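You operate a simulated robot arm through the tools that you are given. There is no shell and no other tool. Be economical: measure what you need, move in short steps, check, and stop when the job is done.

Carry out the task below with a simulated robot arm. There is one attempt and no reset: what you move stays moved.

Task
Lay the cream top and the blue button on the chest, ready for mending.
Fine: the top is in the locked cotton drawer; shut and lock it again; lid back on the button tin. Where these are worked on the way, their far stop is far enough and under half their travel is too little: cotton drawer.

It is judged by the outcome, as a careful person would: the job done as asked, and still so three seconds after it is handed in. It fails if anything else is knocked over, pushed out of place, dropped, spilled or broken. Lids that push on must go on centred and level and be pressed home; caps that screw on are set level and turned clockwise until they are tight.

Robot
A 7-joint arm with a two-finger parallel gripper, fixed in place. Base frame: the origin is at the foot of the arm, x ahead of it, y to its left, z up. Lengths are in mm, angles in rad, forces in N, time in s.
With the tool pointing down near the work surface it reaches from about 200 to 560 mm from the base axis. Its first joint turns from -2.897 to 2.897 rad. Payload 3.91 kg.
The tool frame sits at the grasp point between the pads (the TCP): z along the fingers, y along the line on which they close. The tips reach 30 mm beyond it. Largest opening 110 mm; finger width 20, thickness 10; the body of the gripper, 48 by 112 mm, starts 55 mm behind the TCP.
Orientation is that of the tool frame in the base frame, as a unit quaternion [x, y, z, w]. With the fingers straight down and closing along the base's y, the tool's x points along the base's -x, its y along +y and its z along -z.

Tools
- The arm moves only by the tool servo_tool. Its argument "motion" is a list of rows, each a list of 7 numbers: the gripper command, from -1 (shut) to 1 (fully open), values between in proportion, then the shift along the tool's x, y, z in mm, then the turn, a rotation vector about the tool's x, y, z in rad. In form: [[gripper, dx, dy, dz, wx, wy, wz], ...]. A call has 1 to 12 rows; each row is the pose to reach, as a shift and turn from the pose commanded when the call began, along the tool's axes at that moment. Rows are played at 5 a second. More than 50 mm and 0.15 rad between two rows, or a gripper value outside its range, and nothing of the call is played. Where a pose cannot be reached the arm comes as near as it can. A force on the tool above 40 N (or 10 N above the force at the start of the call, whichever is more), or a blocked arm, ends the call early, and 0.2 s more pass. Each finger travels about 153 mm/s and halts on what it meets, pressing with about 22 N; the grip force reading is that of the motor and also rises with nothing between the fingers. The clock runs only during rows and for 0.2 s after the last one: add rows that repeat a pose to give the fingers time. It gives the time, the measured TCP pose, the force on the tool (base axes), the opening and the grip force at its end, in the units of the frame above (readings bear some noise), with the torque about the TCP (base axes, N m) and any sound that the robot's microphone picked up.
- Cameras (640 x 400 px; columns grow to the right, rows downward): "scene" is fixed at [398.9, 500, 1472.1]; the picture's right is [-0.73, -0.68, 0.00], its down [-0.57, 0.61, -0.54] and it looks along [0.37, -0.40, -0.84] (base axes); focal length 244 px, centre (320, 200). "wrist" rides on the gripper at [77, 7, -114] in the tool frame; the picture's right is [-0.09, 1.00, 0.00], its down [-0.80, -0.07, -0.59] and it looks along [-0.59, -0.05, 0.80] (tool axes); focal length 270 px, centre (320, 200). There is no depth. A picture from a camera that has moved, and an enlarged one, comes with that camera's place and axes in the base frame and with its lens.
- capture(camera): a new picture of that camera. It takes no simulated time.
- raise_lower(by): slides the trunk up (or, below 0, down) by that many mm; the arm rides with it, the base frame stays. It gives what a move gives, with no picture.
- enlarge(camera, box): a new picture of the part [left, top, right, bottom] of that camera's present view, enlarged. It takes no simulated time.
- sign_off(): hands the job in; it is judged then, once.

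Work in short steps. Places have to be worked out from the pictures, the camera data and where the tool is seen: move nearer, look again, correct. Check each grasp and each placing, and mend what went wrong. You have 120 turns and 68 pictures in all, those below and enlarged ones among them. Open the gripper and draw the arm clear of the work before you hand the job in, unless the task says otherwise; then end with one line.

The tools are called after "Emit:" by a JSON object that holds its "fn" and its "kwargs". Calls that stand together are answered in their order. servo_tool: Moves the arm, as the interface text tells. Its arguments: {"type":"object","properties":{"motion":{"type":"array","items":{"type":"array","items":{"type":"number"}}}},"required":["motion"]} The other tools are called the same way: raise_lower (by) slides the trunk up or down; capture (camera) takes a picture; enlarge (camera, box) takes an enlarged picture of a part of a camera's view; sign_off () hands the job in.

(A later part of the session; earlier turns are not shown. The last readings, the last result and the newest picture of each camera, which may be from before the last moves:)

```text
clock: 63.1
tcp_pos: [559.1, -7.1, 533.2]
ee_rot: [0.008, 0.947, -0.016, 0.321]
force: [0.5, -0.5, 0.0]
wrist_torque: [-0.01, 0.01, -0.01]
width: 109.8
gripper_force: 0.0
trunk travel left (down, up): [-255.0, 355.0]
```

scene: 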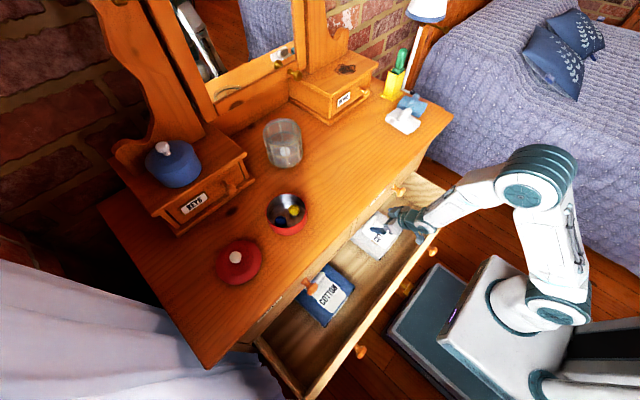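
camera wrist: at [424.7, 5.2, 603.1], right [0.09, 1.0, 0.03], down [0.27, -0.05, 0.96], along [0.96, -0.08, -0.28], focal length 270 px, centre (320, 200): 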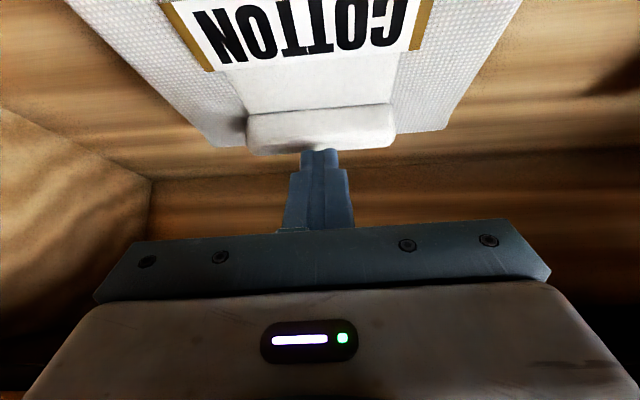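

No contact yet; probe down further.

Emit:
{"fn": "servo_tool", "kwargs": {"motion": [[1, 1.8, 0, 2.4, 0, 0, 0], [1, 3.6, 0, 4.8, 0, 0, 0], [1, 5.4, 0, 7.2, 0, 0, 0], [1, 5.4, 0, 7.2, 0, 0, 0]]}}

Emit:
{"fn": "capture", "kwargs": {"camera": "wrist"}}

```text
clock: 63.9
tcp_pos: [564.1, -8.0, 530.5]
ee_rot: [0.008, 0.944, -0.013, 0.33]
force: [-0.7, -0.7, 19.5]
wrist_torque: [1.09, -0.19, 0.09]
width: 109.5
gripper_force: 0.2
trunk travel left (down, up): [-255.0, 355.0]
stopped in row 4: the force on the tool passed its limit at 44 N (the readings are from after the stop); the commanded pose is now the measured one
```

```text
36 pictures are left
camera wrist: at [430.8, 5.3, 570.8], right [0.09, 0.99, 0.03], down [0.25, -0.06, 0.97], along [0.96, -0.08, -0.26], focal length 270 px, centre (320, 200)
```

wrist: 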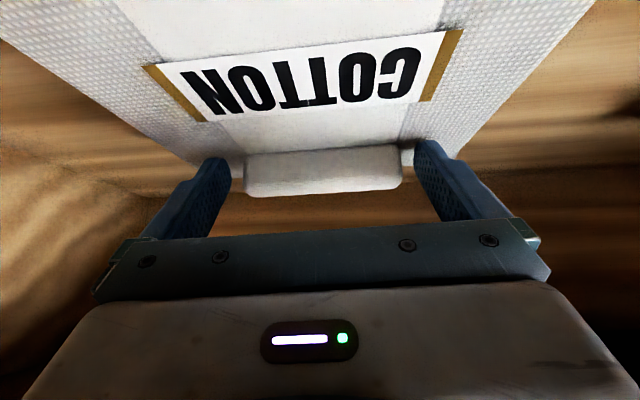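

Touching the garment top now; ease up 2 mm and close with more time.

Emit:
{"fn": "servo_tool", "kwargs": {"motion": [[1, -1.2, 1, -1.6, 0, 0, 0], [-1, -1.2, 1, -1.6, 0, 0, 0], [-1, -1.2, 1, -1.6, 0, 0, 0], [-1, -1.2, 1, -1.6, 0, 0, 0], [-1, -1.2, 1, -1.6, 0, 0, 0]]}}

Emit:
{"fn": "capture", "kwargs": {"camera": "wrist"}}

```text
clock: 65.1
tcp_pos: [560.4, -5.8, 529.0]
ee_rot: [0.006, 0.945, -0.013, 0.327]
force: [2.7, 2.8, 16.8]
wrist_torque: [0.73, -0.3, 0.52]
width: 94.7
gripper_force: 22.4
trunk travel left (down, up): [-255.0, 355.0]
```

```text
35 pictures are left
camera wrist: at [429.7, 6.6, 571.6], right [0.09, 1.0, 0.03], down [0.26, -0.06, 0.96], along [0.96, -0.08, -0.26], focal length 270 px, centre (320, 200)
```

wrist: 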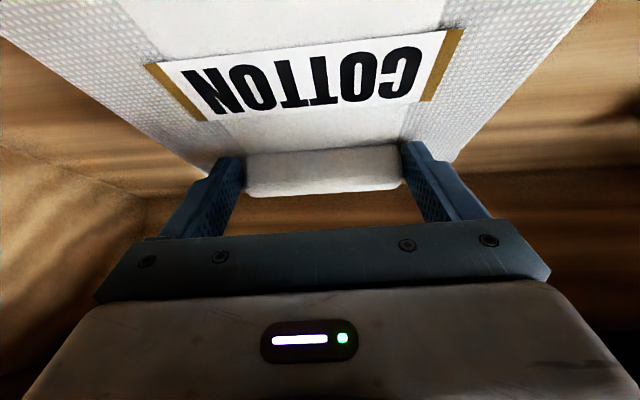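

Gripped deeper now. Lift slowly 10 mm and check the width.

Emit:
{"fn": "servo_tool", "kwargs": {"motion": [[-1, -1.5, 0, -2, 0, 0, 0], [-1, -3, 0, -4, 0, 0, 0], [-1, -4.5, 0, -6, 0, 0, 0], [-1, -6, 0, -8, 0, 0, 0], [-1, -6, 0, -8, 0, 0, 0]]}}

Emit:
{"fn": "capture", "kwargs": {"camera": "wrist"}}

```text
clock: 66.3
tcp_pos: [561.4, -5.3, 538.8]
ee_rot: [0.009, 0.945, -0.015, 0.326]
force: [-0.1, -1.8, -2.0]
wrist_torque: [0.02, -0.03, -0.01]
width: 94.4
gripper_force: 21.8
trunk travel left (down, up): [-255.0, 355.0]
```

```text
34 pictures are left
camera wrist: at [429.6, 7.1, 581.2], right [0.09, 1.0, 0.03], down [0.26, -0.06, 0.96], along [0.96, -0.08, -0.27], focal length 270 px, centre (320, 200)
```

wrist: 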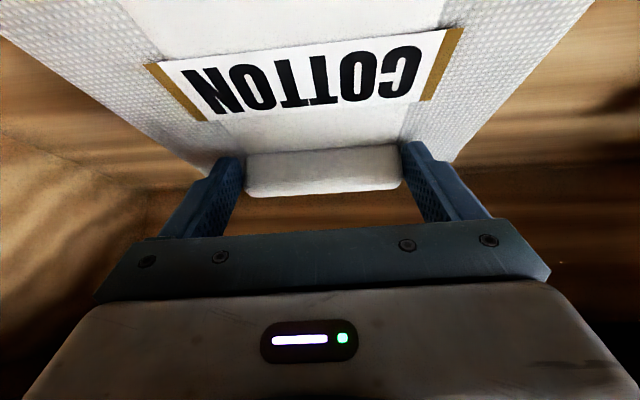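

Held firmly and light (~2 N). Extract: raise, shift +y away from the silk knob, raise more.

Emit:
{"fn": "raise_lower", "kwargs": {"by": 50}}

Emit:
{"fn": "servo_tool", "kwargs": {"motion": [[-1, 0, 12, 0, 0, 0, 0], [-1, 0, 24, 0, 0, 0, 0], [-1, 0, 38, 0, 0, 0, 0], [-1, 0, 38, 0, 0, 0, 0]]}}

Emit:
{"fn": "raise_lower", "kwargs": {"by": 45}}

```text
clock: 67.2
tcp_pos: [561.9, -5.0, 588.9]
ee_rot: [0.007, 0.945, -0.013, 0.327]
force: [-0.4, -0.1, -1.9]
wrist_torque: [-0.03, -0.04, 0.02]
width: 94.6
gripper_force: 22.2
trunk travel left (down, up): [-305.0, 305.0]
```

```text
clock: 68.2
tcp_pos: [563.8, 33.2, 588.2]
ee_rot: [0.008, 0.945, -0.014, 0.327]
force: [-0.1, 0.0, -2.3]
wrist_torque: [0.03, -0.03, 0.01]
width: 94.8
gripper_force: 22.2
trunk travel left (down, up): [-305.0, 305.0]
```

```text
clock: 69.1
tcp_pos: [563.9, 33.6, 632.4]
ee_rot: [0.008, 0.945, -0.014, 0.327]
force: [-0.6, 0.4, -1.7]
wrist_torque: [0.0, -0.02, -0.01]
width: 94.7
gripper_force: 21.7
trunk travel left (down, up): [-350.0, 260.0]
```

Move back 62 mm and slightly up.

Emit:
{"fn": "servo_tool", "kwargs": {"motion": [[-1, 9, 0, -12, 0, 0, 0], [-1, 18, 0, -25, 0, 0, 0], [-1, 28, 0, -37, 0, 0, 0], [-1, 39, 0, -50, 0, 0, 0], [-1, 39, 0, -50, 0, 0, 0]]}}

Emit:
{"fn": "raise_lower", "kwargs": {"by": 120}}

Emit:
{"fn": "capture", "kwargs": {"camera": "scene"}}

```text
clock: 70.3
tcp_pos: [503.4, 34.6, 649.1]
ee_rot: [0.008, 0.945, -0.014, 0.327]
force: [0.2, 0.9, -2.4]
wrist_torque: [-0.02, -0.03, 0.05]
width: 94.1
gripper_force: 22.2
trunk travel left (down, up): [-350.0, 260.0]
```

```text
clock: 71.8
tcp_pos: [503.4, 34.6, 767.2]
ee_rot: [0.009, 0.945, -0.015, 0.327]
force: [-5.5, 0.1, -4.4]
wrist_torque: [0.25, 0.23, 0.1]
width: 94.1
gripper_force: 21.9
trunk travel left (down, up): [-470.0, 140.0]
```

```text
33 pictures are left
```

scene: 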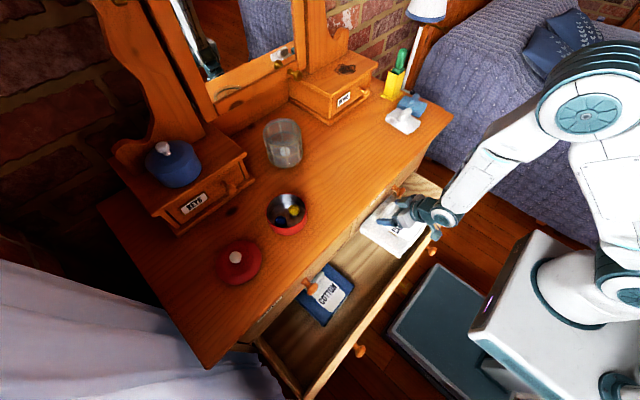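

A light rear contact (−5.5 N, likely the silk knob). Move back 60 mm clear of the drawer fronts.

Emit:
{"fn": "servo_tool", "kwargs": {"motion": [[-1, 16, 0, -12, 0, 0, 0], [-1, 32, 0, -25, 0, 0, 0], [-1, 48, 0, -38, 0, 0, 0], [-1, 62, 0, -50, 0, 0, 0], [-1, 62, 0, -50, 0, 0, 0]]}}

Emit:
{"fn": "capture", "kwargs": {"camera": "wrist"}}

```text
clock: 73.0
tcp_pos: [446.2, 42.3, 762.0]
ee_rot: [0.007, 0.945, -0.014, 0.327]
force: [0.1, 0.0, -2.5]
wrist_torque: [0.02, -0.06, -0.01]
width: 94.3
gripper_force: 21.9
out of reach, approached as far as the arm can: row 3, 4, 5
trunk travel left (down, up): [-470.0, 140.0]
```

```text
32 pictures are left
camera wrist: at [313.7, 53.1, 803.7], right [0.09, 1.0, 0.03], down [0.26, -0.06, 0.96], along [0.96, -0.08, -0.27], focal length 270 px, centre (320, 200)
```

wrist: 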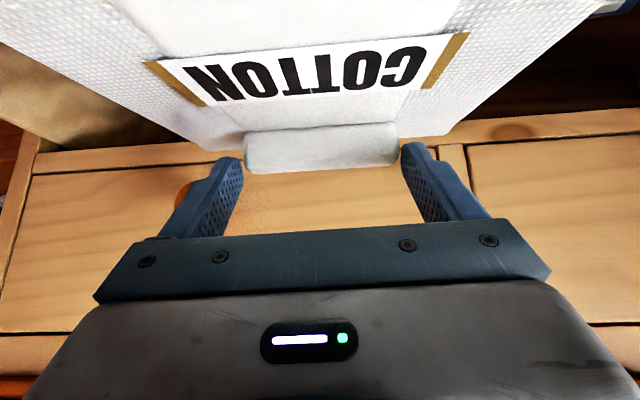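

Garment still held. Raise to above the chest top.

Emit:
{"fn": "raise_lower", "kwargs": {"by": 138}}

Emit:
{"fn": "servo_tool", "kwargs": {"motion": [[-1, -19, 0, -24, 0, 0, 0], [-1, -37, 0, -47, 0, 0, 0], [-1, -56, 0, -71, 0, 0, 0], [-1, -74, 0, -94, 0, 0, 0], [-1, -93, 0, -118, 0, 0, 0], [-1, -93, 0, -118, 0, 0, 0]]}}

Emit:
{"fn": "capture", "kwargs": {"camera": "scene"}}

```text
clock: 74.6
tcp_pos: [447.3, 41.8, 899.0]
ee_rot: [0.007, 0.945, -0.014, 0.326]
force: [1.0, 0.3, -2.6]
wrist_torque: [-0.03, -0.05, 0.02]
width: 93.9
gripper_force: 22.2
trunk travel left (down, up): [-608.0, 2.0]
```

```text
clock: 76.0
tcp_pos: [458.7, 48.0, 1051.6]
ee_rot: [0.008, 0.945, -0.015, 0.325]
force: [0.0, -0.2, -2.4]
wrist_torque: [0.01, -0.04, -0.02]
width: 94.1
gripper_force: 22.1
out of reach, approached as far as the arm can: row 1, 2, 3, 4, 5, 6
trunk travel left (down, up): [-608.0, 2.0]
```

```text
31 pictures are left
```

scene: 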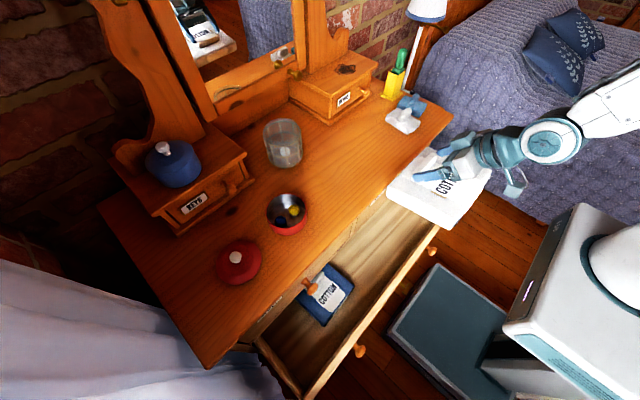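

Move forward 200 mm over the chest.

Emit:
{"fn": "servo_tool", "kwargs": {"motion": [[-1, -32, 4, 25, 0, 0, 0], [-1, -63, 8, 49, 0, 0, 0], [-1, -95, 12, 74, 0, 0, 0], [-1, -126, 16, 98, 0, 0, 0], [-1, -158, 20, 123, 0, 0, 0], [-1, -158, 20, 123, 0, 0, 0]]}}

Emit:
{"fn": "capture", "kwargs": {"camera": "wrist"}}

Emit:
{"fn": "capture", "kwargs": {"camera": "scene"}}

```text
clock: 77.4
tcp_pos: [661.7, 65.2, 1052.8]
ee_rot: [0.008, 0.945, -0.014, 0.326]
force: [0.4, -0.4, -2.0]
wrist_torque: [-0.02, -0.04, -0.02]
width: 94.3
gripper_force: 22.3
trunk travel left (down, up): [-608.0, 2.0]
```

```text
30 pictures are left
camera wrist: at [529.0, 76.7, 1096.3], right [0.09, 1.0, 0.03], down [0.26, -0.06, 0.96], along [0.96, -0.08, -0.27], focal length 270 px, centre (320, 200)
```

wrist: 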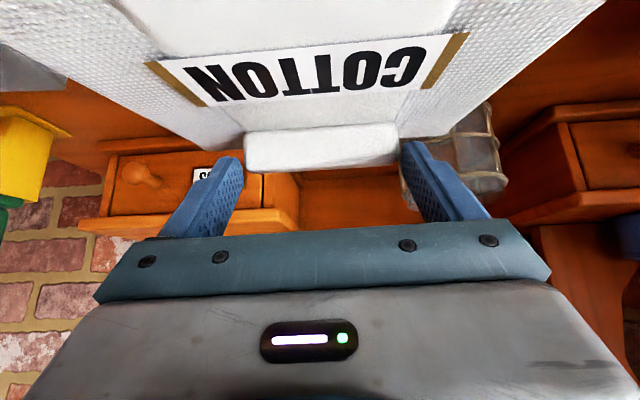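

```text
29 pictures are left
```

scene: 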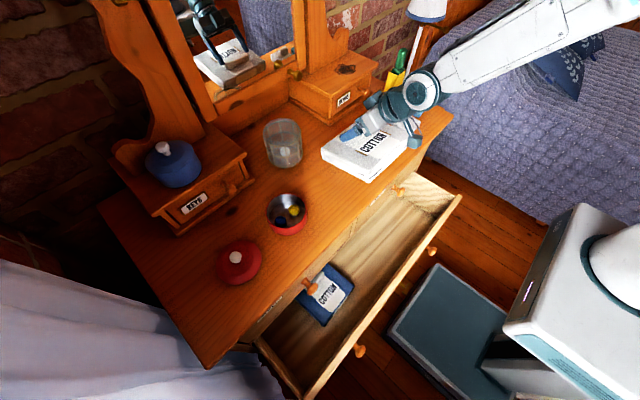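

Lower with the trunk, then gently by arm until contact.

Emit:
{"fn": "raise_lower", "kwargs": {"by": -52}}

Emit:
{"fn": "servo_tool", "kwargs": {"motion": [[-1, 1.8, 0, 2.4, 0, 0, 0], [-1, 3.7, 0, 4.7, 0, 0, 0], [-1, 5.5, 0, 7.1, 0, 0, 0], [-1, 7.4, 0, 9.5, 0, 0, 0]]}}

```text
clock: 78.4
tcp_pos: [660.2, 66.0, 1002.7]
ee_rot: [0.008, 0.945, -0.014, 0.328]
force: [-1.9, 0.9, 9.7]
wrist_torque: [0.36, -0.68, 0.04]
width: 94.3
gripper_force: 21.8
trunk travel left (down, up): [-556.0, 54.0]
```

```text
clock: 79.4
tcp_pos: [661.3, 65.3, 992.6]
ee_rot: [0.006, 0.944, -0.014, 0.329]
force: [0.4, 2.4, 18.8]
wrist_torque: [0.52, -0.33, 0.15]
width: 94.7
gripper_force: 21.9
trunk travel left (down, up): [-556.0, 54.0]
```

Contact (18.8 N). Look at it.

Emit:
{"fn": "enlarge", "kwargs": {"camera": "scene", "box": [280, 80, 480, 220]}}

```text
2.86 times, centred on (380, 150) of scene
camera zoom: at [398.9, 500.0, 1472.1], right [-0.73, -0.68, 0.0], down [-0.57, 0.61, -0.54], along [0.37, -0.4, -0.84], focal length 699 px, centre (149, 343)
```

zoom: 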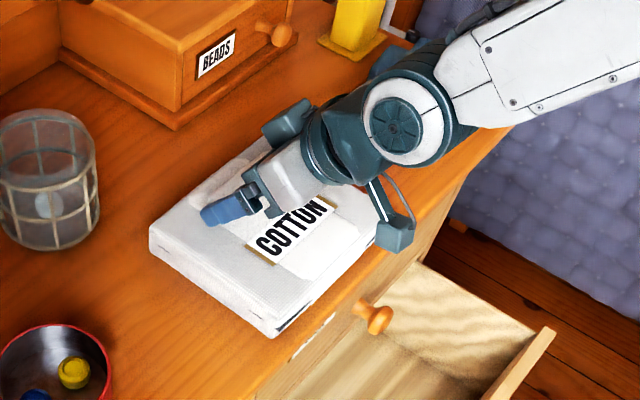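

Sitting on the chest. Open and withdraw along the tool axis.

Emit:
{"fn": "servo_tool", "kwargs": {"motion": [[1, 0, 0, 0, 0, 0, 0], [1, 0, 0, 0, 0, 0, 0], [1, 0, 0, 0, 0, 0, 0], [1, -12, 0, -16, 0, 0, 0], [1, -30, 0, -40, 0, 0, 0], [1, -50, 0, -75, 0, 0, 0], [1, -60, 0, -110, 0, 0, 0], [1, -60, 0, -110, 0, 0, 0]]}}

Emit:
{"fn": "capture", "kwargs": {"camera": "scene"}}

Emit:
{"fn": "capture", "kwargs": {"camera": "wrist"}}

```text
clock: 81.2
tcp_pos: [642.1, 66.7, 1113.1]
ee_rot: [0.009, 0.945, -0.015, 0.326]
force: [0.7, 0.8, -0.3]
wrist_torque: [0.02, 0.01, 0.01]
width: 110.2
gripper_force: 0.1
trunk travel left (down, up): [-556.0, 54.0]
```

```text
27 pictures are left
```

scene: 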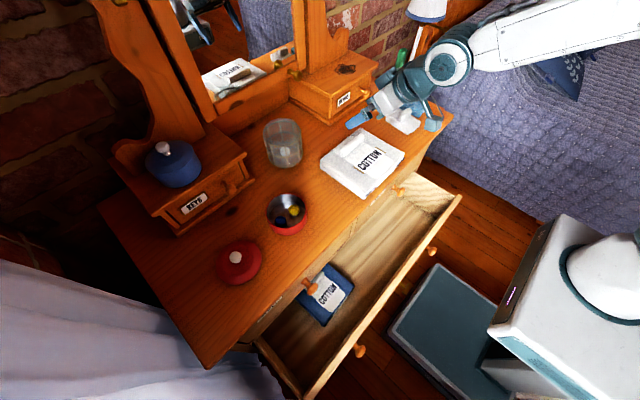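

```text
26 pictures are left
camera wrist: at [509.3, 78.4, 1155.4], right [0.09, 1.0, 0.03], down [0.26, -0.06, 0.96], along [0.96, -0.08, -0.27], focal length 270 px, centre (320, 200)
```

wrist: 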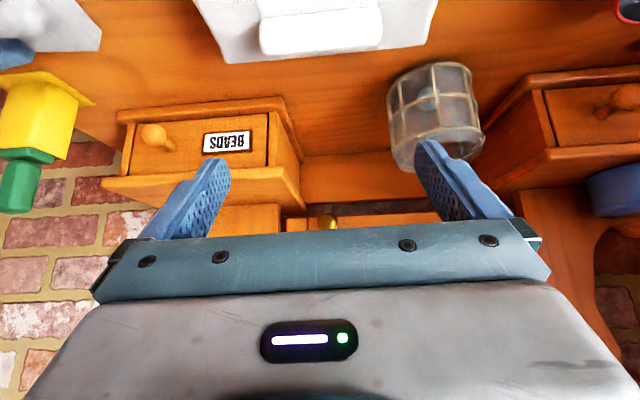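

The top lies flat on the chest. Now toward the tin with the tool pitched back nearer vertical.

Emit:
{"fn": "servo_tool", "kwargs": {"motion": [[0, 0, 40, 0, 0, 0.1, 0], [0, 0, 80, 0, 0, 0.2, 0], [0, 0, 120, 0, 0, 0.3, 0], [0, 10, 160, -5, 0, 0.4, 0], [0, 20, 190, -10, 0, 0.5, 0], [0, 30, 210, -15, 0, 0.6, 0], [0, 40, 225, -20, 0, 0.66, 0], [0, 40, 225, -20, 0, 0.66, 0]]}}

Emit:
{"fn": "capture", "kwargs": {"camera": "wrist"}}

```text
clock: 83.0
tcp_pos: [600.8, 294.8, 1099.2]
ee_rot: [0.013, 1.0, -0.011, 0.001]
force: [0.3, -0.3, 0.2]
wrist_torque: [0.0, -0.02, -0.03]
width: 54.8
gripper_force: 0.1
trunk travel left (down, up): [-556.0, 54.0]
```

```text
25 pictures are left
camera wrist: at [522.3, 307.1, 1213.8], right [0.11, 0.99, -0.02], down [0.8, -0.08, 0.6], along [0.59, -0.09, -0.8], focal length 270 px, centre (320, 200)
```

wrist: 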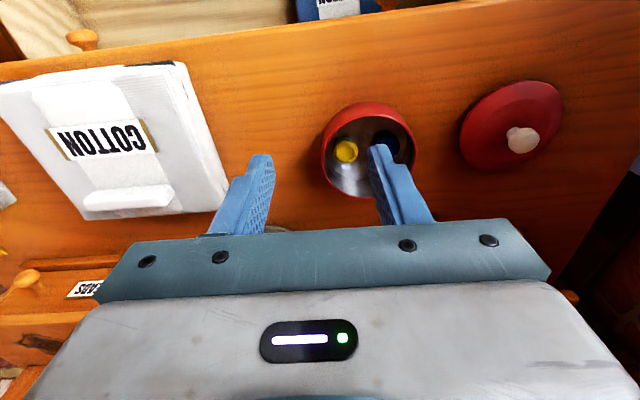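

Blue button estimated at (650,357,945). Move above it and look between the fingers.

Emit:
{"fn": "servo_tool", "kwargs": {"motion": [[0, -16, 20, 13, 0, 0, 0], [0, -32, 42, 26, 0, 0, 0], [0, -47, 62, 40, 0, 0, 0], [0, -47, 62, 40, 0, 0, 0]]}}

Emit:
{"fn": "enlarge", "kwargs": {"camera": "wrist", "box": [200, 50, 480, 225]}}

```text
clock: 84.0
tcp_pos: [650.0, 354.1, 1058.2]
ee_rot: [0.012, 1.0, -0.011, 0.003]
force: [-0.8, -0.3, 0.8]
wrist_torque: [0.0, 0.02, -0.02]
width: 55.0
gripper_force: 0.0
trunk travel left (down, up): [-556.0, 54.0]
```

```text
2.29 times, centred on (340, 138) of wrist
camera zoom: at [571.8, 366.2, 1172.4], right [0.11, 0.99, -0.02], down [0.8, -0.08, 0.6], along [0.59, -0.08, -0.8], focal length 618 px, centre (274, 343)
```

zoom: 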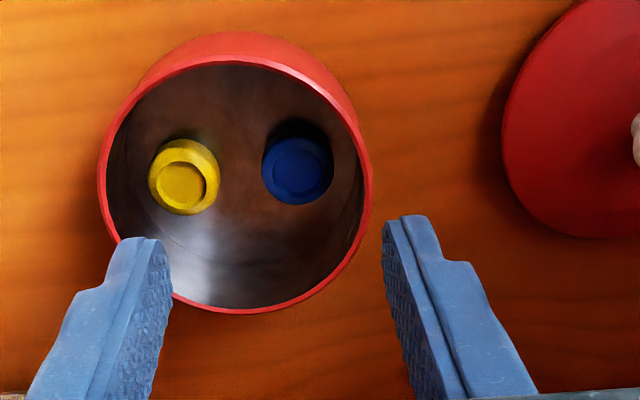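

Blue button at ≈(658,362), Ø27; tin centre (658,340), rim z≈962. Closing along x fits in the tin; rotate the wrist −90° and set the opening near 38 mm.

Emit:
{"fn": "servo_tool", "kwargs": {"motion": [[0, -8, 8, 0, 0, 0, -0.14], [0, -8, 8, 0, 0, 0, -0.28], [0, -8, 8, 0, 0, 0, -0.42], [0, -8, 8, 0, 0, 0, -0.56], [0, -8, 8, 0, 0, 0, -0.7], [0, -8, 8, 0, 0, 0, -0.84], [-0.2, -8, 8, 0, 0, 0, -0.98], [-0.3, -8, 8, 0, 0, 0, -1.12], [-0.3, -8, 8, 0, 0, 0, -1.26], [-0.3, -8, 8, 0, 0, 0, -1.4], [-0.3, -8, 8, 0, 0, 0, -1.54], [-0.3, -8, 8, 0, 0, 0, -1.54]]}}

Emit:
{"fn": "enlarge", "kwargs": {"camera": "wrist", "box": [200, 50, 480, 225]}}

```text
clock: 86.6
tcp_pos: [659.5, 362.7, 1056.5]
ee_rot: [-0.688, 0.726, -0.01, -0.007]
force: [0.3, 0.0, -1.1]
wrist_torque: [-0.01, -0.01, 0.02]
width: 38.6
gripper_force: 0.1
trunk travel left (down, up): [-556.0, 54.0]
```

```text
2.29 times, centred on (340, 138) of wrist
camera zoom: at [646.4, 288.9, 1173.8], right [-0.99, 0.14, -0.01], down [0.11, 0.81, 0.58], along [0.09, 0.57, -0.82], focal length 618 px, centre (274, 343)
```

zoom: 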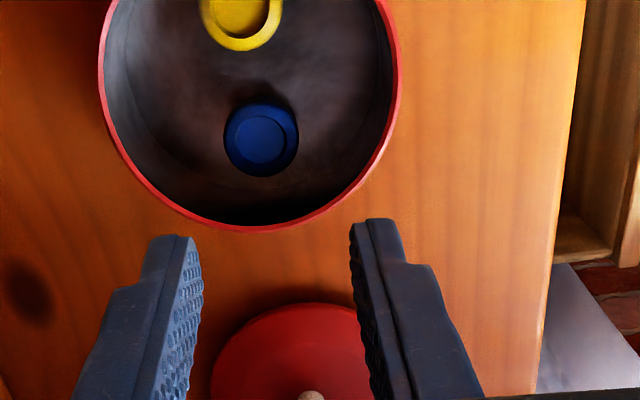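

Blue refined to (662,359). Adjust and descend to z≈1000, re-check.

Emit:
{"fn": "servo_tool", "kwargs": {"motion": [[-0.3, 4, -2.7, 0, 0, 0, 0], [-0.3, 4, -2.7, 30, 0, 0, 0], [-0.3, 4, -2.7, 56, 0, 0, 0], [-0.3, 4, -2.7, 56, 0, 0, 0]]}}

Emit:
{"fn": "enlarge", "kwargs": {"camera": "wrist", "box": [200, 70, 440, 220]}}

```text
clock: 87.6
tcp_pos: [662.1, 356.1, 1002.8]
ee_rot: [-0.687, 0.726, -0.009, -0.007]
force: [0.0, -0.3, 0.3]
wrist_torque: [0.02, -0.03, 0.04]
width: 38.5
gripper_force: 0.2
trunk travel left (down, up): [-556.0, 54.0]
```

```text
2.67 times, centred on (320, 145) of wrist
camera zoom: at [649.7, 283.1, 1118.7], right [-0.99, 0.14, -0.01], down [0.11, 0.81, 0.58], along [0.09, 0.57, -0.82], focal length 721 px, centre (320, 347)
```

zoom: 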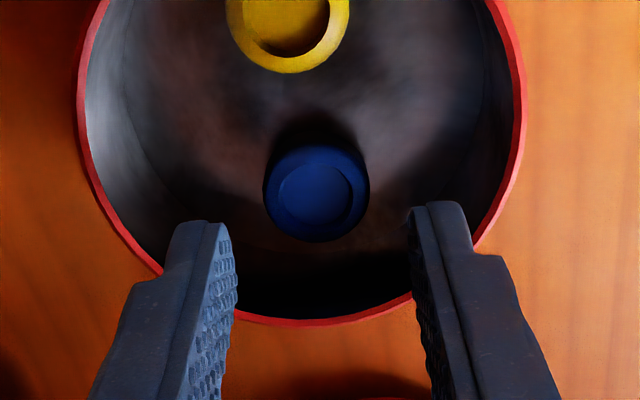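

Well centred. Descend into the tin and close.

Emit:
{"fn": "servo_tool", "kwargs": {"motion": [[-0.3, 0, 0, 12, 0, 0, 0], [-0.3, 0, 0, 22, 0, 0, 0], [-0.3, 0, 0, 29, 0, 0, 0], [-0.3, 0, 0, 34, 0, 0, 0], [-0.3, 0, 0, 34, 0, 0, 0], [-1, 0, 0, 34, 0, 0, 0], [-1, 0, 0, 34, 0, 0, 0], [-1, 0, 0, 34, 0, 0, 0]]}}

Emit:
{"fn": "capture", "kwargs": {"camera": "wrist"}}

```text
clock: 89.4
tcp_pos: [661.2, 354.6, 970.6]
ee_rot: [-0.687, 0.726, -0.01, -0.005]
force: [0.7, -2.4, 10.8]
wrist_torque: [-0.01, 0.01, 0.03]
width: 0.1
gripper_force: 22.1
trunk travel left (down, up): [-556.0, 54.0]
```

```text
21 pictures are left
camera wrist: at [648.2, 281.6, 1086.2], right [-0.99, 0.14, -0.01], down [0.11, 0.81, 0.58], along [0.09, 0.57, -0.82], focal length 270 px, centre (320, 200)
```

wrist: 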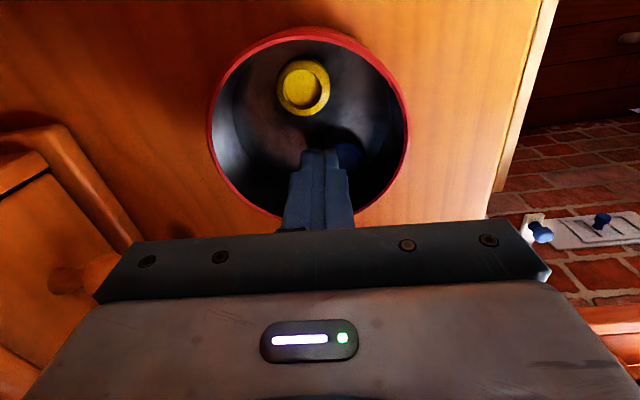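

The fingers closed empty; the button slipped aside. Raise a bit, open to 38 and look.

Emit:
{"fn": "servo_tool", "kwargs": {"motion": [[-1, 0, 0, -15, 0, 0, 0], [-1, 0, 0, -34, 0, 0, 0], [-0.3, 0, 0, -34, 0, 0, 0], [-0.3, 0, 0, -34, 0, 0, 0]]}}

Emit:
{"fn": "enlarge", "kwargs": {"camera": "wrist", "box": [200, 70, 440, 220]}}

```text
clock: 90.4
tcp_pos: [661.3, 356.2, 1001.9]
ee_rot: [-0.687, 0.726, -0.009, -0.006]
force: [0.3, -0.5, 0.4]
wrist_torque: [0.01, 0.01, 0.02]
width: 38.4
gripper_force: 0.1
trunk travel left (down, up): [-556.0, 54.0]
```

```text
2.67 times, centred on (320, 145) of wrist
camera zoom: at [648.7, 282.9, 1117.8], right [-0.99, 0.14, -0.01], down [0.11, 0.81, 0.58], along [0.09, 0.57, -0.82], focal length 721 px, centre (320, 347)
```

zoom: 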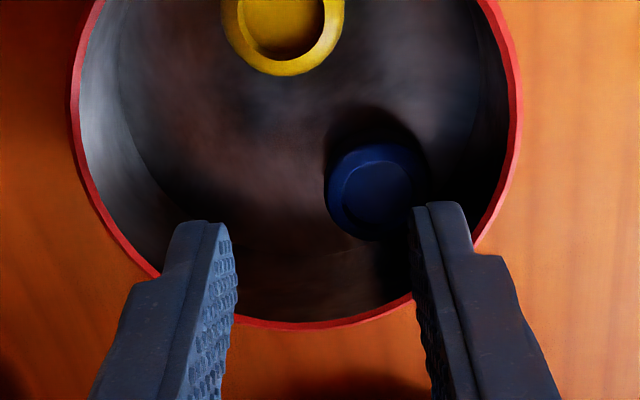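

The button top is nearer z≈938, so I was too shallow; it's now at ≈(646.5,360). I'll turn the grip tangential to the tin wall (−0.63 rad), opening 34 mm, and centre.

Emit:
{"fn": "servo_tool", "kwargs": {"motion": [[-0.38, -3, 15, -5, 0, 0, -0.13], [-0.38, -3, 15, -5, 0, 0, -0.26], [-0.38, -3, 15, -5, 0, 0, -0.39], [-0.38, -3, 15, -5, 0, 0, -0.52], [-0.38, -3, 15, -5, 0, 0, -0.63], [-0.38, -3, 15, -5, 0, 0, -0.63]]}}

Emit:
{"fn": "enlarge", "kwargs": {"camera": "wrist", "box": [200, 70, 440, 220]}}

```text
clock: 91.8
tcp_pos: [647.4, 359.6, 1007.2]
ee_rot: [0.879, -0.477, 0.008, 0.009]
force: [-0.5, -0.6, -0.2]
wrist_torque: [-0.01, 0.01, -0.02]
width: 34.0
gripper_force: 0.0
trunk travel left (down, up): [-556.0, 54.0]
```

```text
2.67 times, centred on (320, 145) of wrist
camera zoom: at [681.5, 295.5, 1122.8], right [-0.88, -0.47, 0.01], down [-0.38, 0.72, 0.58], along [-0.28, 0.51, -0.82], focal length 721 px, centre (320, 347)
```

zoom: 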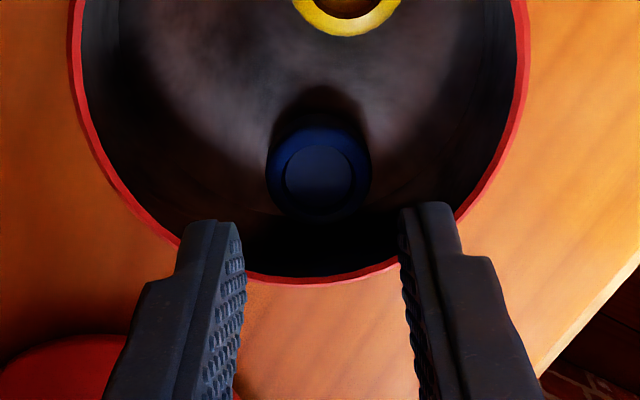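

Laterally centred. Descend, slowly near the bottom to feel for the floor.

Emit:
{"fn": "servo_tool", "kwargs": {"motion": [[-0.38, -1.5, 1, 15, 0, 0, 0], [-0.38, -1.5, 1, 30, 0, 0, 0], [-0.38, -1.5, 1, 36, 0, 0, 0], [-0.38, -1.5, 1, 39, 0, 0, 0], [-0.38, -1.5, 1, 42, 0, 0, 0], [-0.38, -1.5, 1, 44, 0, 0, 0], [-0.38, -1.5, 1, 44, 0, 0, 0]]}}

```text
clock: 92.4
tcp_pos: [647.2, 362.7, 993.0]
ee_rot: [0.878, -0.478, 0.013, -0.001]
force: [-5.0, -5.3, 19.0]
wrist_torque: [-0.22, 0.59, 0.02]
width: 37.7
gripper_force: 3.4
trunk travel left (down, up): [-556.0, 54.0]
stopped in row 3: the force on the tool passed its limit at 50 N (the readings are from after the stop); the commanded pose is now the measured one
```

That caught the tin rim (wall closer than thought). Raise and check the tin; then I'll drag the button toward the centre by light pressure with closed fingertips.

Emit:
{"fn": "servo_tool", "kwargs": {"motion": [[-0.38, 0, 0, -8, 0, 0, 0], [-1, 0, 0, -16, 0, 0, 0], [-1, 0, 0, -16, 0, 0, 0]]}}

Emit:
{"fn": "capture", "kwargs": {"camera": "wrist"}}

```text
clock: 93.2
tcp_pos: [646.2, 363.6, 1005.8]
ee_rot: [0.878, -0.478, 0.01, 0.002]
force: [0.5, 0.1, 0.8]
wrist_torque: [0.03, 0.02, 0.03]
width: 0.0
gripper_force: 22.0
trunk travel left (down, up): [-556.0, 54.0]
```

```text
18 pictures are left
camera wrist: at [679.6, 297.7, 1119.4], right [-0.88, -0.47, -0.01], down [-0.39, 0.72, 0.58], along [-0.26, 0.51, -0.82], focal length 270 px, centre (320, 200)
```

wrist: 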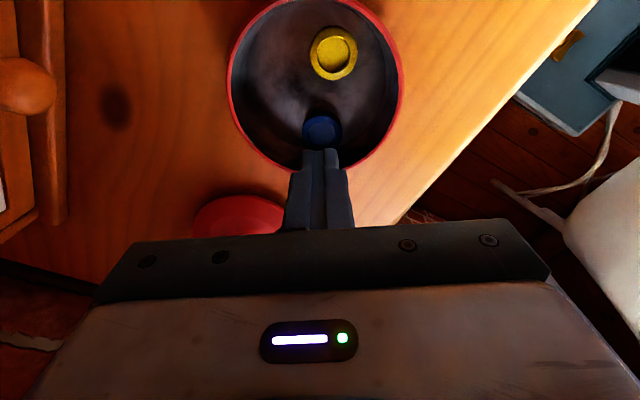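

The closed tips are right above the blue button. Descend until light contact.

Emit:
{"fn": "servo_tool", "kwargs": {"motion": [[-1, 0, 0, 15, 0, 0, 0], [-1, 0, 0, 26, 0, 0, 0], [-1, 0, 0, 30, 0, 0, 0], [-1, 0, 0, 33, 0, 0, 0], [-1, 0, 0, 35, 0, 0, 0], [-1, 0, 0, 36.5, 0, 0, 0], [-1, 0, 0, 36.5, 0, 0, 0]]}}

```text
clock: 94.8
tcp_pos: [648.0, 362.0, 969.3]
ee_rot: [0.878, -0.478, 0.012, 0.0]
force: [-0.2, 2.1, 12.6]
wrist_torque: [0.08, 0.03, 0.02]
width: 0.0
gripper_force: 22.2
trunk travel left (down, up): [-556.0, 54.0]
```

Light contact on the button top at tip z≈939. Drag 15 mm toward the centre, then lift.

Emit:
{"fn": "servo_tool", "kwargs": {"motion": [[-1, 3, 0, -0.3, 0, 0, 0], [-1, 6, 0, -0.3, 0, 0, 0], [-1, 9, 0, -0.3, 0, 0, 0], [-1, 12, 0, -0.3, 0, 0, 0], [-1, 15, 0, -0.3, 0, 0, 0], [-1, 15, 0, -0.3, 0, 0, 0], [-1, 15, 0, -15, 0, 0, 0], [-1, 15, 0, -36, 0, 0, 0], [-0.3, 15, 0, -36, 0, 0, 0], [-0.3, 15, 0, -36, 0, 0, 0]]}}

Emit:
{"fn": "capture", "kwargs": {"camera": "wrist"}}

```text
clock: 97.0
tcp_pos: [655.4, 350.5, 1002.4]
ee_rot: [0.878, -0.478, 0.011, 0.003]
force: [1.1, -0.1, 0.3]
wrist_torque: [-0.04, 0.02, -0.01]
width: 38.6
gripper_force: 0.1
trunk travel left (down, up): [-556.0, 54.0]
```

```text
17 pictures are left
camera wrist: at [688.4, 284.6, 1119.1], right [-0.88, -0.47, -0.01], down [-0.39, 0.72, 0.58], along [-0.26, 0.51, -0.82], focal length 270 px, centre (320, 200)
```

wrist: 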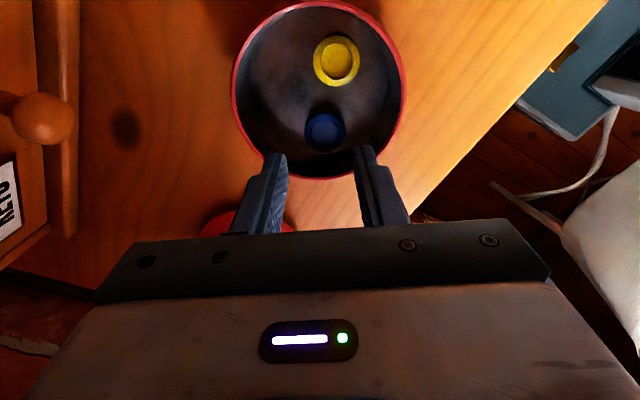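

The tin slid along with the button (now centred about (672,324)); the button sits 26 mm off centre. I'll grip with the fingers biased ~5 mm inward to clear the wall; shift and verify.

Emit:
{"fn": "servo_tool", "kwargs": {"motion": [[-0.38, 9.5, 2.5, 0, 0, 0, 0], [-0.38, 9.5, 2.5, 3, 0, 0, 0], [-0.38, 9.5, 2.5, 3, 0, 0, 0]]}}

Emit:
{"fn": "enlarge", "kwargs": {"camera": "wrist", "box": [200, 30, 440, 180]}}

```text
clock: 97.8
tcp_pos: [658.4, 340.7, 1001.0]
ee_rot: [0.878, -0.478, 0.011, 0.001]
force: [-0.1, -0.4, 0.1]
wrist_torque: [-0.01, 0.02, 0.05]
width: 34.2
gripper_force: 0.2
trunk travel left (down, up): [-556.0, 54.0]
```

```text
2.67 times, centred on (320, 105) of wrist
camera zoom: at [691.6, 275.5, 1116.5], right [-0.88, -0.47, -0.01], down [-0.39, 0.72, 0.58], along [-0.26, 0.51, -0.82], focal length 721 px, centre (320, 453)
```

zoom: 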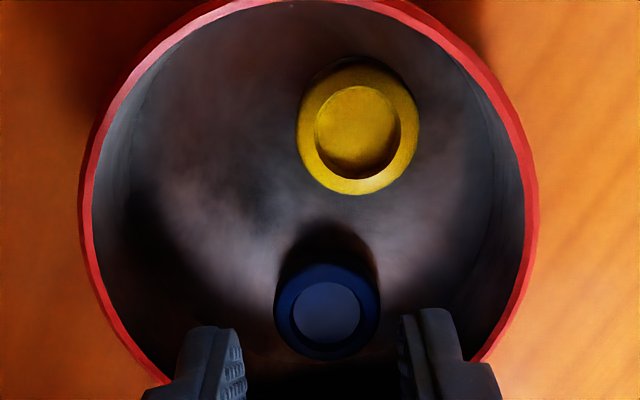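

Fingers are clear of the rim on both sides and centred on the button. Descend slowly.

Emit:
{"fn": "servo_tool", "kwargs": {"motion": [[-0.38, 0, 0.7, 12, 0, 0, 0], [-0.38, 0, 0.7, 20, 0, 0, 0], [-0.38, 0, 0.7, 26, 0, 0, 0], [-0.38, 0, 0.7, 31, 0, 0, 0], [-0.38, 0, 0.7, 35, 0, 0, 0], [-0.38, 0, 0.7, 38, 0, 0, 0], [-0.38, 0, 0.7, 38, 0, 0, 0]]}}

```text
clock: 99.4
tcp_pos: [659.2, 339.5, 962.9]
ee_rot: [0.879, -0.477, 0.012, 0.0]
force: [2.5, -0.7, 6.3]
wrist_torque: [-0.03, 0.2, 0.03]
width: 33.5
gripper_force: 0.1
trunk travel left (down, up): [-556.0, 54.0]
```

Tips are at z≈933, below the button top, just touching. Close.

Emit:
{"fn": "servo_tool", "kwargs": {"motion": [[-0.38, 0, 0, -0.7, 0, 0, 0], [-0.7, 0, 0, -0.7, 0, 0, 0], [-1, 0, 0, -0.7, 0, 0, 0], [-1, 0, 0, -0.7, 0, 0, 0], [-1, 0, 0, -0.7, 0, 0, 0]]}}

```text
clock: 100.6
tcp_pos: [657.5, 340.2, 962.6]
ee_rot: [0.879, -0.477, 0.011, 0.002]
force: [-0.7, 0.2, 0.9]
wrist_torque: [0.01, 0.01, -0.05]
width: 23.7
gripper_force: 21.8
trunk travel left (down, up): [-556.0, 54.0]
```

Gripped at 23.7 mm. Lift out.

Emit:
{"fn": "servo_tool", "kwargs": {"motion": [[-1, 0, 0, -4, 0, 0, 0], [-1, 0, 0, -12, 0, 0, 0], [-1, 0, 0, -25, 0, 0, 0], [-1, 0, 0, -45, 0, 0, 0], [-1, 0, 0, -70, 0, 0, 0], [-1, 0, 0, -70, 0, 0, 0]]}}

Emit:
{"fn": "capture", "kwargs": {"camera": "wrist"}}

```text
clock: 102.0
tcp_pos: [658.3, 339.8, 1034.0]
ee_rot: [0.878, -0.478, 0.012, 0.002]
force: [0.3, -0.5, -0.6]
wrist_torque: [0.0, 0.0, -0.01]
width: 23.5
gripper_force: 22.0
trunk travel left (down, up): [-556.0, 54.0]
```

```text
15 pictures are left
camera wrist: at [690.9, 274.8, 1149.6], right [-0.88, -0.47, -0.01], down [-0.39, 0.72, 0.58], along [-0.26, 0.51, -0.82], focal length 270 px, centre (320, 200)
```

wrist: 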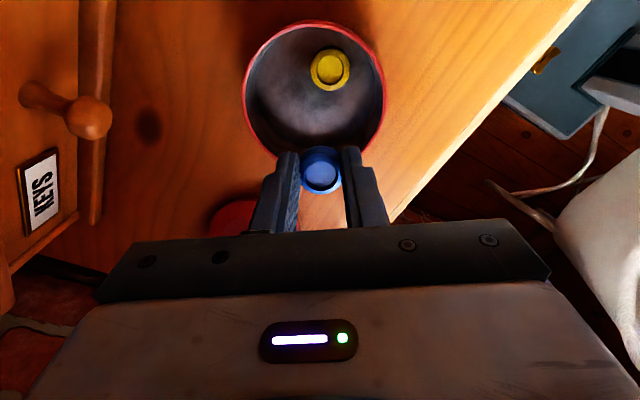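

Button secured. Carry it to about (600,210) on the chest and lower.

Emit:
{"fn": "servo_tool", "kwargs": {"motion": [[-1, 19, 30, 0, 0, 0, 0], [-1, 39, 60, 0, 0, 0, 0], [-1, 58, 90, 0, 0, 0, 0], [-1, 77, 119, 0, 0, 0, 0], [-1, 77, 119, 30, 0, 0, 0], [-1, 77, 119, 55, 0, 0, 0], [-1, 77, 119, 64, 0, 0, 0], [-1, 77, 119, 68, 0, 0, 0], [-1, 77, 119, 71, 0, 0, 0], [-1, 77, 119, 71, 0, 0, 0]]}}

```text
clock: 104.2
tcp_pos: [600.8, 210.6, 962.9]
ee_rot: [0.878, -0.478, 0.012, 0.0]
force: [0.6, 0.3, -0.5]
wrist_torque: [-0.01, -0.02, 0.01]
width: 24.8
gripper_force: 21.5
trunk travel left (down, up): [-556.0, 54.0]
```

Emit:
{"fn": "servo_tool", "kwargs": {"motion": [[-1, 0, 0, 1, 0, 0, 0], [-1, 0, 0, 2, 0, 0, 0], [-1, 0, 0, 3, 0, 0, 0], [-1, 0, 0, 4, 0, 0, 0], [-1, 0, 0, 4, 0, 0, 0]]}}

```text
clock: 105.4
tcp_pos: [600.3, 210.9, 959.0]
ee_rot: [0.879, -0.477, 0.012, 0.002]
force: [0.0, 0.6, 0.0]
wrist_torque: [-0.01, 0.05, 0.02]
width: 24.9
gripper_force: 21.7
trunk travel left (down, up): [-556.0, 54.0]
```

No contact yet; continue in 1 mm steps.

Emit:
{"fn": "servo_tool", "kwargs": {"motion": [[-1, 0, 0, 1, 0, 0, 0], [-1, 0, 0, 2, 0, 0, 0], [-1, 0, 0, 3, 0, 0, 0], [-1, 0, 0, 4, 0, 0, 0], [-1, 0, 0, 4, 0, 0, 0]]}}

```text
clock: 106.6
tcp_pos: [601.7, 211.3, 956.2]
ee_rot: [0.878, -0.478, 0.012, 0.001]
force: [1.4, 1.3, 13.0]
wrist_torque: [0.11, 0.06, -0.04]
width: 25.1
gripper_force: 22.2
trunk travel left (down, up): [-556.0, 54.0]
```

Touchdown at TCP z≈956. Release and rise, then look.

Emit:
{"fn": "servo_tool", "kwargs": {"motion": [[-1, 0, 0, -0.7, 0, 0, 0], [-0.3, 0, 0, -0.7, 0, 0, 0], [-0.3, 0, 0, -0.7, 0, 0, 0], [-0.3, 0, 0, -20, 0, 0, 0], [0, 0, 0, -60, 0, 0, 0], [0.5, 0, 0, -110, 0, 0, 0], [0.5, 0, 0, -150, 0, 0, 0], [0.5, 0, 0, -150, 0, 0, 0]]}}

Emit:
{"fn": "enlarge", "kwargs": {"camera": "scene", "box": [150, 90, 430, 300]}}

Emit:
{"fn": "capture", "kwargs": {"camera": "wrist"}}

```text
clock: 108.4
tcp_pos: [597.8, 213.1, 1106.4]
ee_rot: [0.879, -0.477, 0.01, 0.002]
force: [0.4, 0.3, 0.7]
wrist_torque: [0.01, 0.04, 0.0]
width: 82.5
gripper_force: 0.1
trunk travel left (down, up): [-556.0, 54.0]
```

```text
1.90 times, centred on (290, 195) of scene
camera zoom: at [398.9, 500.0, 1472.1], right [-0.73, -0.68, 0.0], down [-0.57, 0.61, -0.54], along [0.37, -0.4, -0.84], focal length 466 px, centre (377, 210)
```

zoom: 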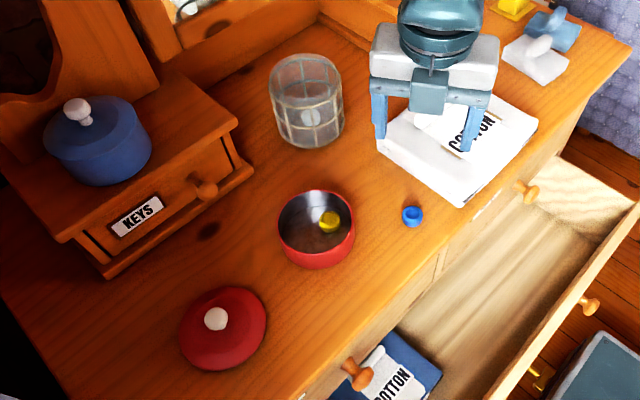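

```text
13 pictures are left
camera wrist: at [631.1, 146.8, 1221.6], right [-0.88, -0.47, -0.01], down [-0.39, 0.72, 0.58], along [-0.26, 0.51, -0.82], focal length 270 px, centre (320, 200)
```

wrist: 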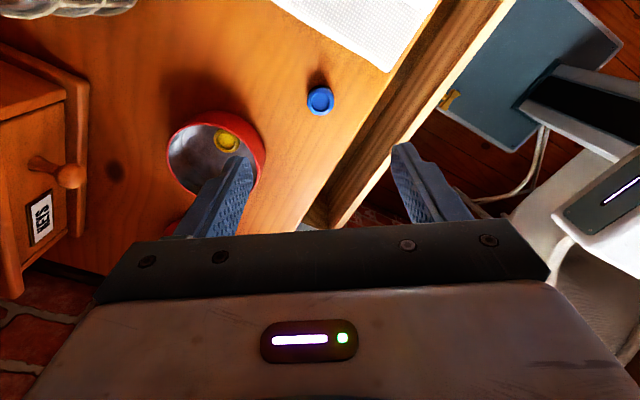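

Button placed. Next the lid at ≈(664,488). Rotate the wrist back to point radially and move toward it.

Emit:
{"fn": "servo_tool", "kwargs": {"motion": [[0, 0, 0, 0, 0, 0, 0.14], [0, 0, 0, 0, 0, 0, 0.28], [0, 0, 0, 0, 0, 0, 0.42], [0, 0, 0, 0, 0, 0, 0.56], [0, 0, 0, 0, 0, 0, 0.7], [0, 0, 0, 0, 0, 0, 0.84], [0, 0, 0, 0, 0, 0, 0.98], [0, 0, 0, 0, 0, 0, 1.12], [0, 0, 0, 0, 0, 0, 1.26], [0, 0, 0, 0, 0, 0, 1.4], [0, 0, 0, 0, 0, 0, 1.54], [0, 0, 0, 0, 0, 0, 1.54]]}}

```text
clock: 111.0
tcp_pos: [597.5, 212.8, 1104.6]
ee_rot: [-0.298, 0.955, -0.01, 0.007]
force: [-0.2, -0.7, 0.1]
wrist_torque: [0.0, -0.01, 0.0]
width: 55.0
gripper_force: 0.2
trunk travel left (down, up): [-556.0, 54.0]
```

Emit:
{"fn": "servo_tool", "kwargs": {"motion": [[0, -29, 29, 0, 0, 0, 0], [0, -58, 57, 0, 0, 0, 0], [0, -87, 86, 0, 0, 0, 0], [0, -116, 115, 0, 0, 0, 0], [0, -145, 143, 15, 0, 0, 0], [0, -174, 172, 30, 0, 0, 0], [0, -174, 172, 30, 0, 0, 0]]}}

Emit:
{"fn": "capture", "kwargs": {"camera": "wrist"}}

```text
clock: 112.6
tcp_pos: [631.2, 427.9, 1076.3]
ee_rot: [-0.297, 0.955, -0.009, 0.005]
force: [-0.5, 0.2, -0.4]
wrist_torque: [-0.04, 0.01, 0.02]
width: 54.9
gripper_force: 0.1
out of reach, approached as far as the arm can: row 6, 7
trunk travel left (down, up): [-556.0, 54.0]
```

```text
12 pictures are left
camera wrist: at [561.4, 392.7, 1189.8], right [-0.49, 0.87, -0.02], down [0.69, 0.41, 0.6], along [0.53, 0.28, -0.8], focal length 270 px, centre (320, 200)
```

wrist: 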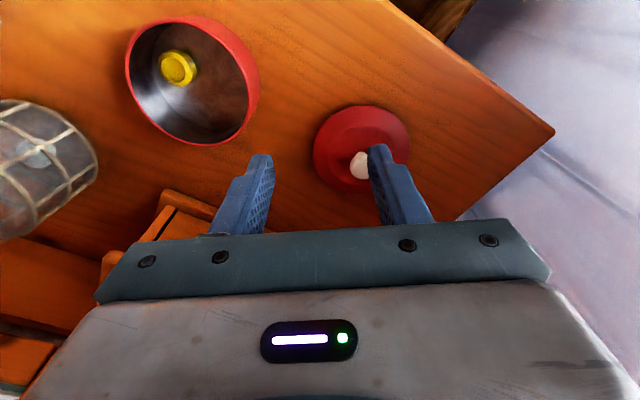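

Knob at ≈(658,486); beyond vertical reach, so tilt the tool outward 0.4 rad and advance.

Emit:
{"fn": "servo_tool", "kwargs": {"motion": [[0, 0, 0, 0, 0, -0.13, 0], [0, -10, 10, 0, 0, -0.27, 0], [0, -24, 20, 0, 0, -0.4, 0], [0, -35, 29, 10, 0, -0.4, 0], [0, -35, 29, 10, 0, -0.4, 0]]}}

Emit:
{"fn": "capture", "kwargs": {"camera": "wrist"}}

```text
clock: 113.8
tcp_pos: [677.8, 502.7, 1074.8]
ee_rot: [-0.293, 0.934, 0.049, 0.196]
force: [-0.4, -0.5, 0.0]
wrist_torque: [0.0, -0.04, -0.01]
width: 55.0
gripper_force: 0.0
out of reach, approached as far as the arm can: row 1, 2, 3, 4, 5
trunk travel left (down, up): [-556.0, 54.0]
```

```text
11 pictures are left
camera wrist: at [576.2, 443.4, 1150.4], right [-0.5, 0.87, 0.01], down [0.44, 0.24, 0.86], along [0.74, 0.44, -0.5], focal length 270 px, centre (320, 200)
```

wrist: 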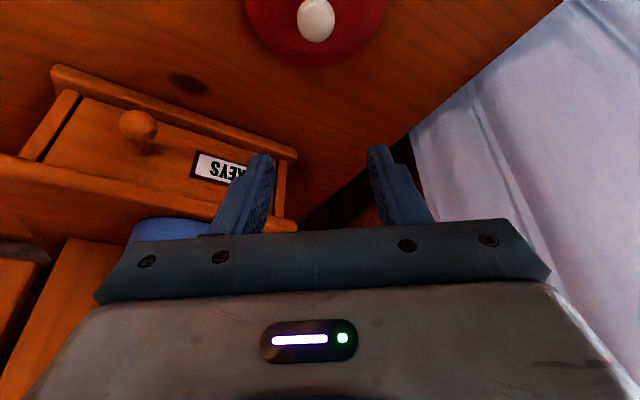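

Knob refined to ≈(663.5,492,945). Draw back ~26 mm horizontally, still high.

Emit:
{"fn": "servo_tool", "kwargs": {"motion": [[0.2, 12, 0, -5, 0, 0, 0], [0.2, 24, -0.5, -10, 0, 0, 0], [0.2, 24, -0.5, -10, 0, 0, 0]]}}

```text
clock: 114.6
tcp_pos: [676.7, 502.7, 1081.4]
ee_rot: [-0.295, 0.934, 0.05, 0.195]
force: [-0.6, 0.1, -0.7]
wrist_torque: [0.03, -0.05, 0.01]
width: 66.1
gripper_force: 0.1
out of reach, approached as far as the arm can: row 1, 2, 3
trunk travel left (down, up): [-556.0, 54.0]
```

The arm isn't following (joint limit in this posture). Back off farther to free it.

Emit:
{"fn": "servo_tool", "kwargs": {"motion": [[0.2, 20, -7, -17, 0, 0, 0], [0.2, 41, -15, -34, 0, 0, 0], [0.2, 41, -15, -34, 0, 0, 0]]}}

```text
clock: 115.4
tcp_pos: [678.0, 490.0, 1104.5]
ee_rot: [-0.294, 0.934, 0.05, 0.194]
force: [-0.2, -0.4, 0.8]
wrist_torque: [0.04, 0.03, 0.0]
width: 66.2
gripper_force: 0.0
out of reach, approached as far as the arm can: row 1, 2, 3
trunk travel left (down, up): [-556.0, 54.0]
```

The arm looks stuck at its straight-elbow singularity. Command a larger retraction to pull it out.

Emit:
{"fn": "servo_tool", "kwargs": {"motion": [[0.2, 30, -1, -13, 0, 0, 0], [0.2, 60, -3, -26, 0, 0, 0], [0.2, 90, -4, -39, 0, 0, 0], [0.2, 115, -5, -49, 0, 0, 0], [0.2, 137, -6, -59, 0, 0, 0], [0.2, 137, -6, -59, 0, 0, 0], [0.2, 137, -6, -59, 0, 0, 0]]}}

```text
clock: 117.0
tcp_pos: [665.6, 490.7, 1137.8]
ee_rot: [-0.294, 0.934, 0.051, 0.196]
force: [0.5, -0.1, 0.3]
wrist_torque: [-0.01, 0.0, 0.01]
width: 66.0
gripper_force: 0.0
out of reach, approached as far as the arm can: row 1, 2, 3, 4, 5, 6, 7
trunk travel left (down, up): [-556.0, 54.0]
```

Undo the tilt while retracting, then tilt closer in.

Emit:
{"fn": "servo_tool", "kwargs": {"motion": [[0.2, 20, 0, -9, 0, 0.1, 0], [0.2, 40, 0, -18, 0, 0.2, 0], [0.2, 70, 0, -30, 0, 0.3, 0], [0.2, 100, 0, -43, 0, 0.4, 0], [0.2, 130, 0, -56, 0, 0.4, 0], [0.2, 150, 0, -65, 0, 0.4, 0], [0.2, 150, 0, -65, 0, 0.4, 0]]}}

```text
clock: 118.6
tcp_pos: [585.8, 438.5, 1163.1]
ee_rot: [-0.298, 0.954, -0.009, 0.005]
force: [-0.2, 0.5, -0.9]
wrist_torque: [0.0, 0.04, 0.0]
width: 65.8
gripper_force: 0.1
out of reach, approached as far as the arm can: row 3, 4, 5, 6, 7
trunk travel left (down, up): [-556.0, 54.0]
```

Emit:
{"fn": "servo_tool", "kwargs": {"motion": [[0.2, 30, 0, 0, 0, 0, 0], [0.2, 60, 0, 0, 0, 0, 0], [0.2, 90, 0, 0, 0, 0, 0], [0.2, 120, 0, 0, 0, 0, 0], [0.2, 120, 0, 0, 0, 0, 0]]}}

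```text
clock: 119.8
tcp_pos: [562.8, 442.0, 1202.2]
ee_rot: [-0.298, 0.955, -0.009, 0.005]
force: [0.3, -1.5, 0.3]
wrist_torque: [0.0, 0.01, 0.0]
width: 66.0
gripper_force: 0.1
out of reach, approached as far as the arm can: row 1, 2, 3, 4, 5
trunk travel left (down, up): [-556.0, 54.0]
```

Likely the elbow over-straightened into the wrong branch. At this safe height stretch outward, then retract briskly.

Emit:
{"fn": "servo_tool", "kwargs": {"motion": [[0.2, -40, 0, 0, 0, 0, 0], [0.2, -80, 0, 0, 0, 0, 0], [0.2, -120, 0, 0, 0, 0, 0], [0.2, -120, 0, 0, 0, 0, 0], [0.2, -120, 0, 0, 0, 0, 0], [0.2, -72, 0, 0, 0, 0, 0], [0.2, -24, 0, 0, 0, 0, 0], [0.2, 24, 0, 0, 0, 0, 0], [0.2, 70, 0, 0, 0, 0, 0], [0.2, 110, 0, 0, 0, 0, 0], [0.2, 110, 0, 0, 0, 0, 0]]}}

```text
clock: 122.2
tcp_pos: [473.9, 384.1, 1200.4]
ee_rot: [-0.298, 0.954, -0.009, 0.007]
force: [-0.4, -0.3, 0.3]
wrist_torque: [-0.01, -0.01, 0.04]
width: 66.2
gripper_force: 0.1
out of reach, approached as far as the arm can: row 1, 2, 3, 4, 5, 6, 7
trunk travel left (down, up): [-556.0, 54.0]
```

Free again (r≈610). Now tilt 0.6 rad here, then approach the lid knob along a safe path.

Emit:
{"fn": "servo_tool", "kwargs": {"motion": [[0, 0, 0, 0, 0, -0.12, 0], [0, 0, 0, 0, 0, -0.24, 0], [0, 0, 0, 10, 0, -0.36, 0], [0, -20, -3, 30, 0, -0.48, 0], [0, -45, -6, 60, 0, -0.6, 0], [0, -75, -10, 95, 0, -0.6, 0], [0, -105, -13, 130, 0, -0.6, 0], [0, -135, -16, 160, 0, -0.6, 0], [0, -172, -19, 189, 0, -0.6, 0], [0, -172, -19, 189, 0, -0.6, 0]]}}

Emit:
{"fn": "enlarge", "kwargs": {"camera": "wrist", "box": [160, 0, 480, 200]}}

```text
clock: 124.4
tcp_pos: [633.8, 464.5, 1012.2]
ee_rot: [-0.287, 0.91, 0.079, 0.289]
force: [0.2, 0.0, -0.3]
wrist_torque: [0.0, 0.01, -0.01]
width: 55.1
gripper_force: 0.1
trunk travel left (down, up): [-556.0, 54.0]
```

```text
2.00 times, centred on (320, 100) of wrist
camera zoom: at [521.1, 399.3, 1061.3], right [-0.51, 0.86, 0.03], down [0.29, 0.14, 0.95], along [0.81, 0.49, -0.32], focal length 541 px, centre (320, 400)
```

zoom: 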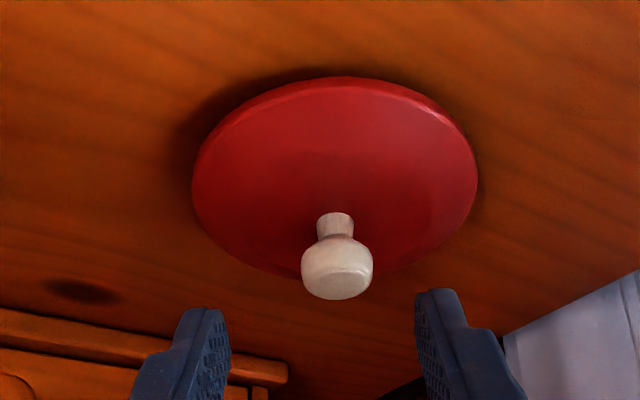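

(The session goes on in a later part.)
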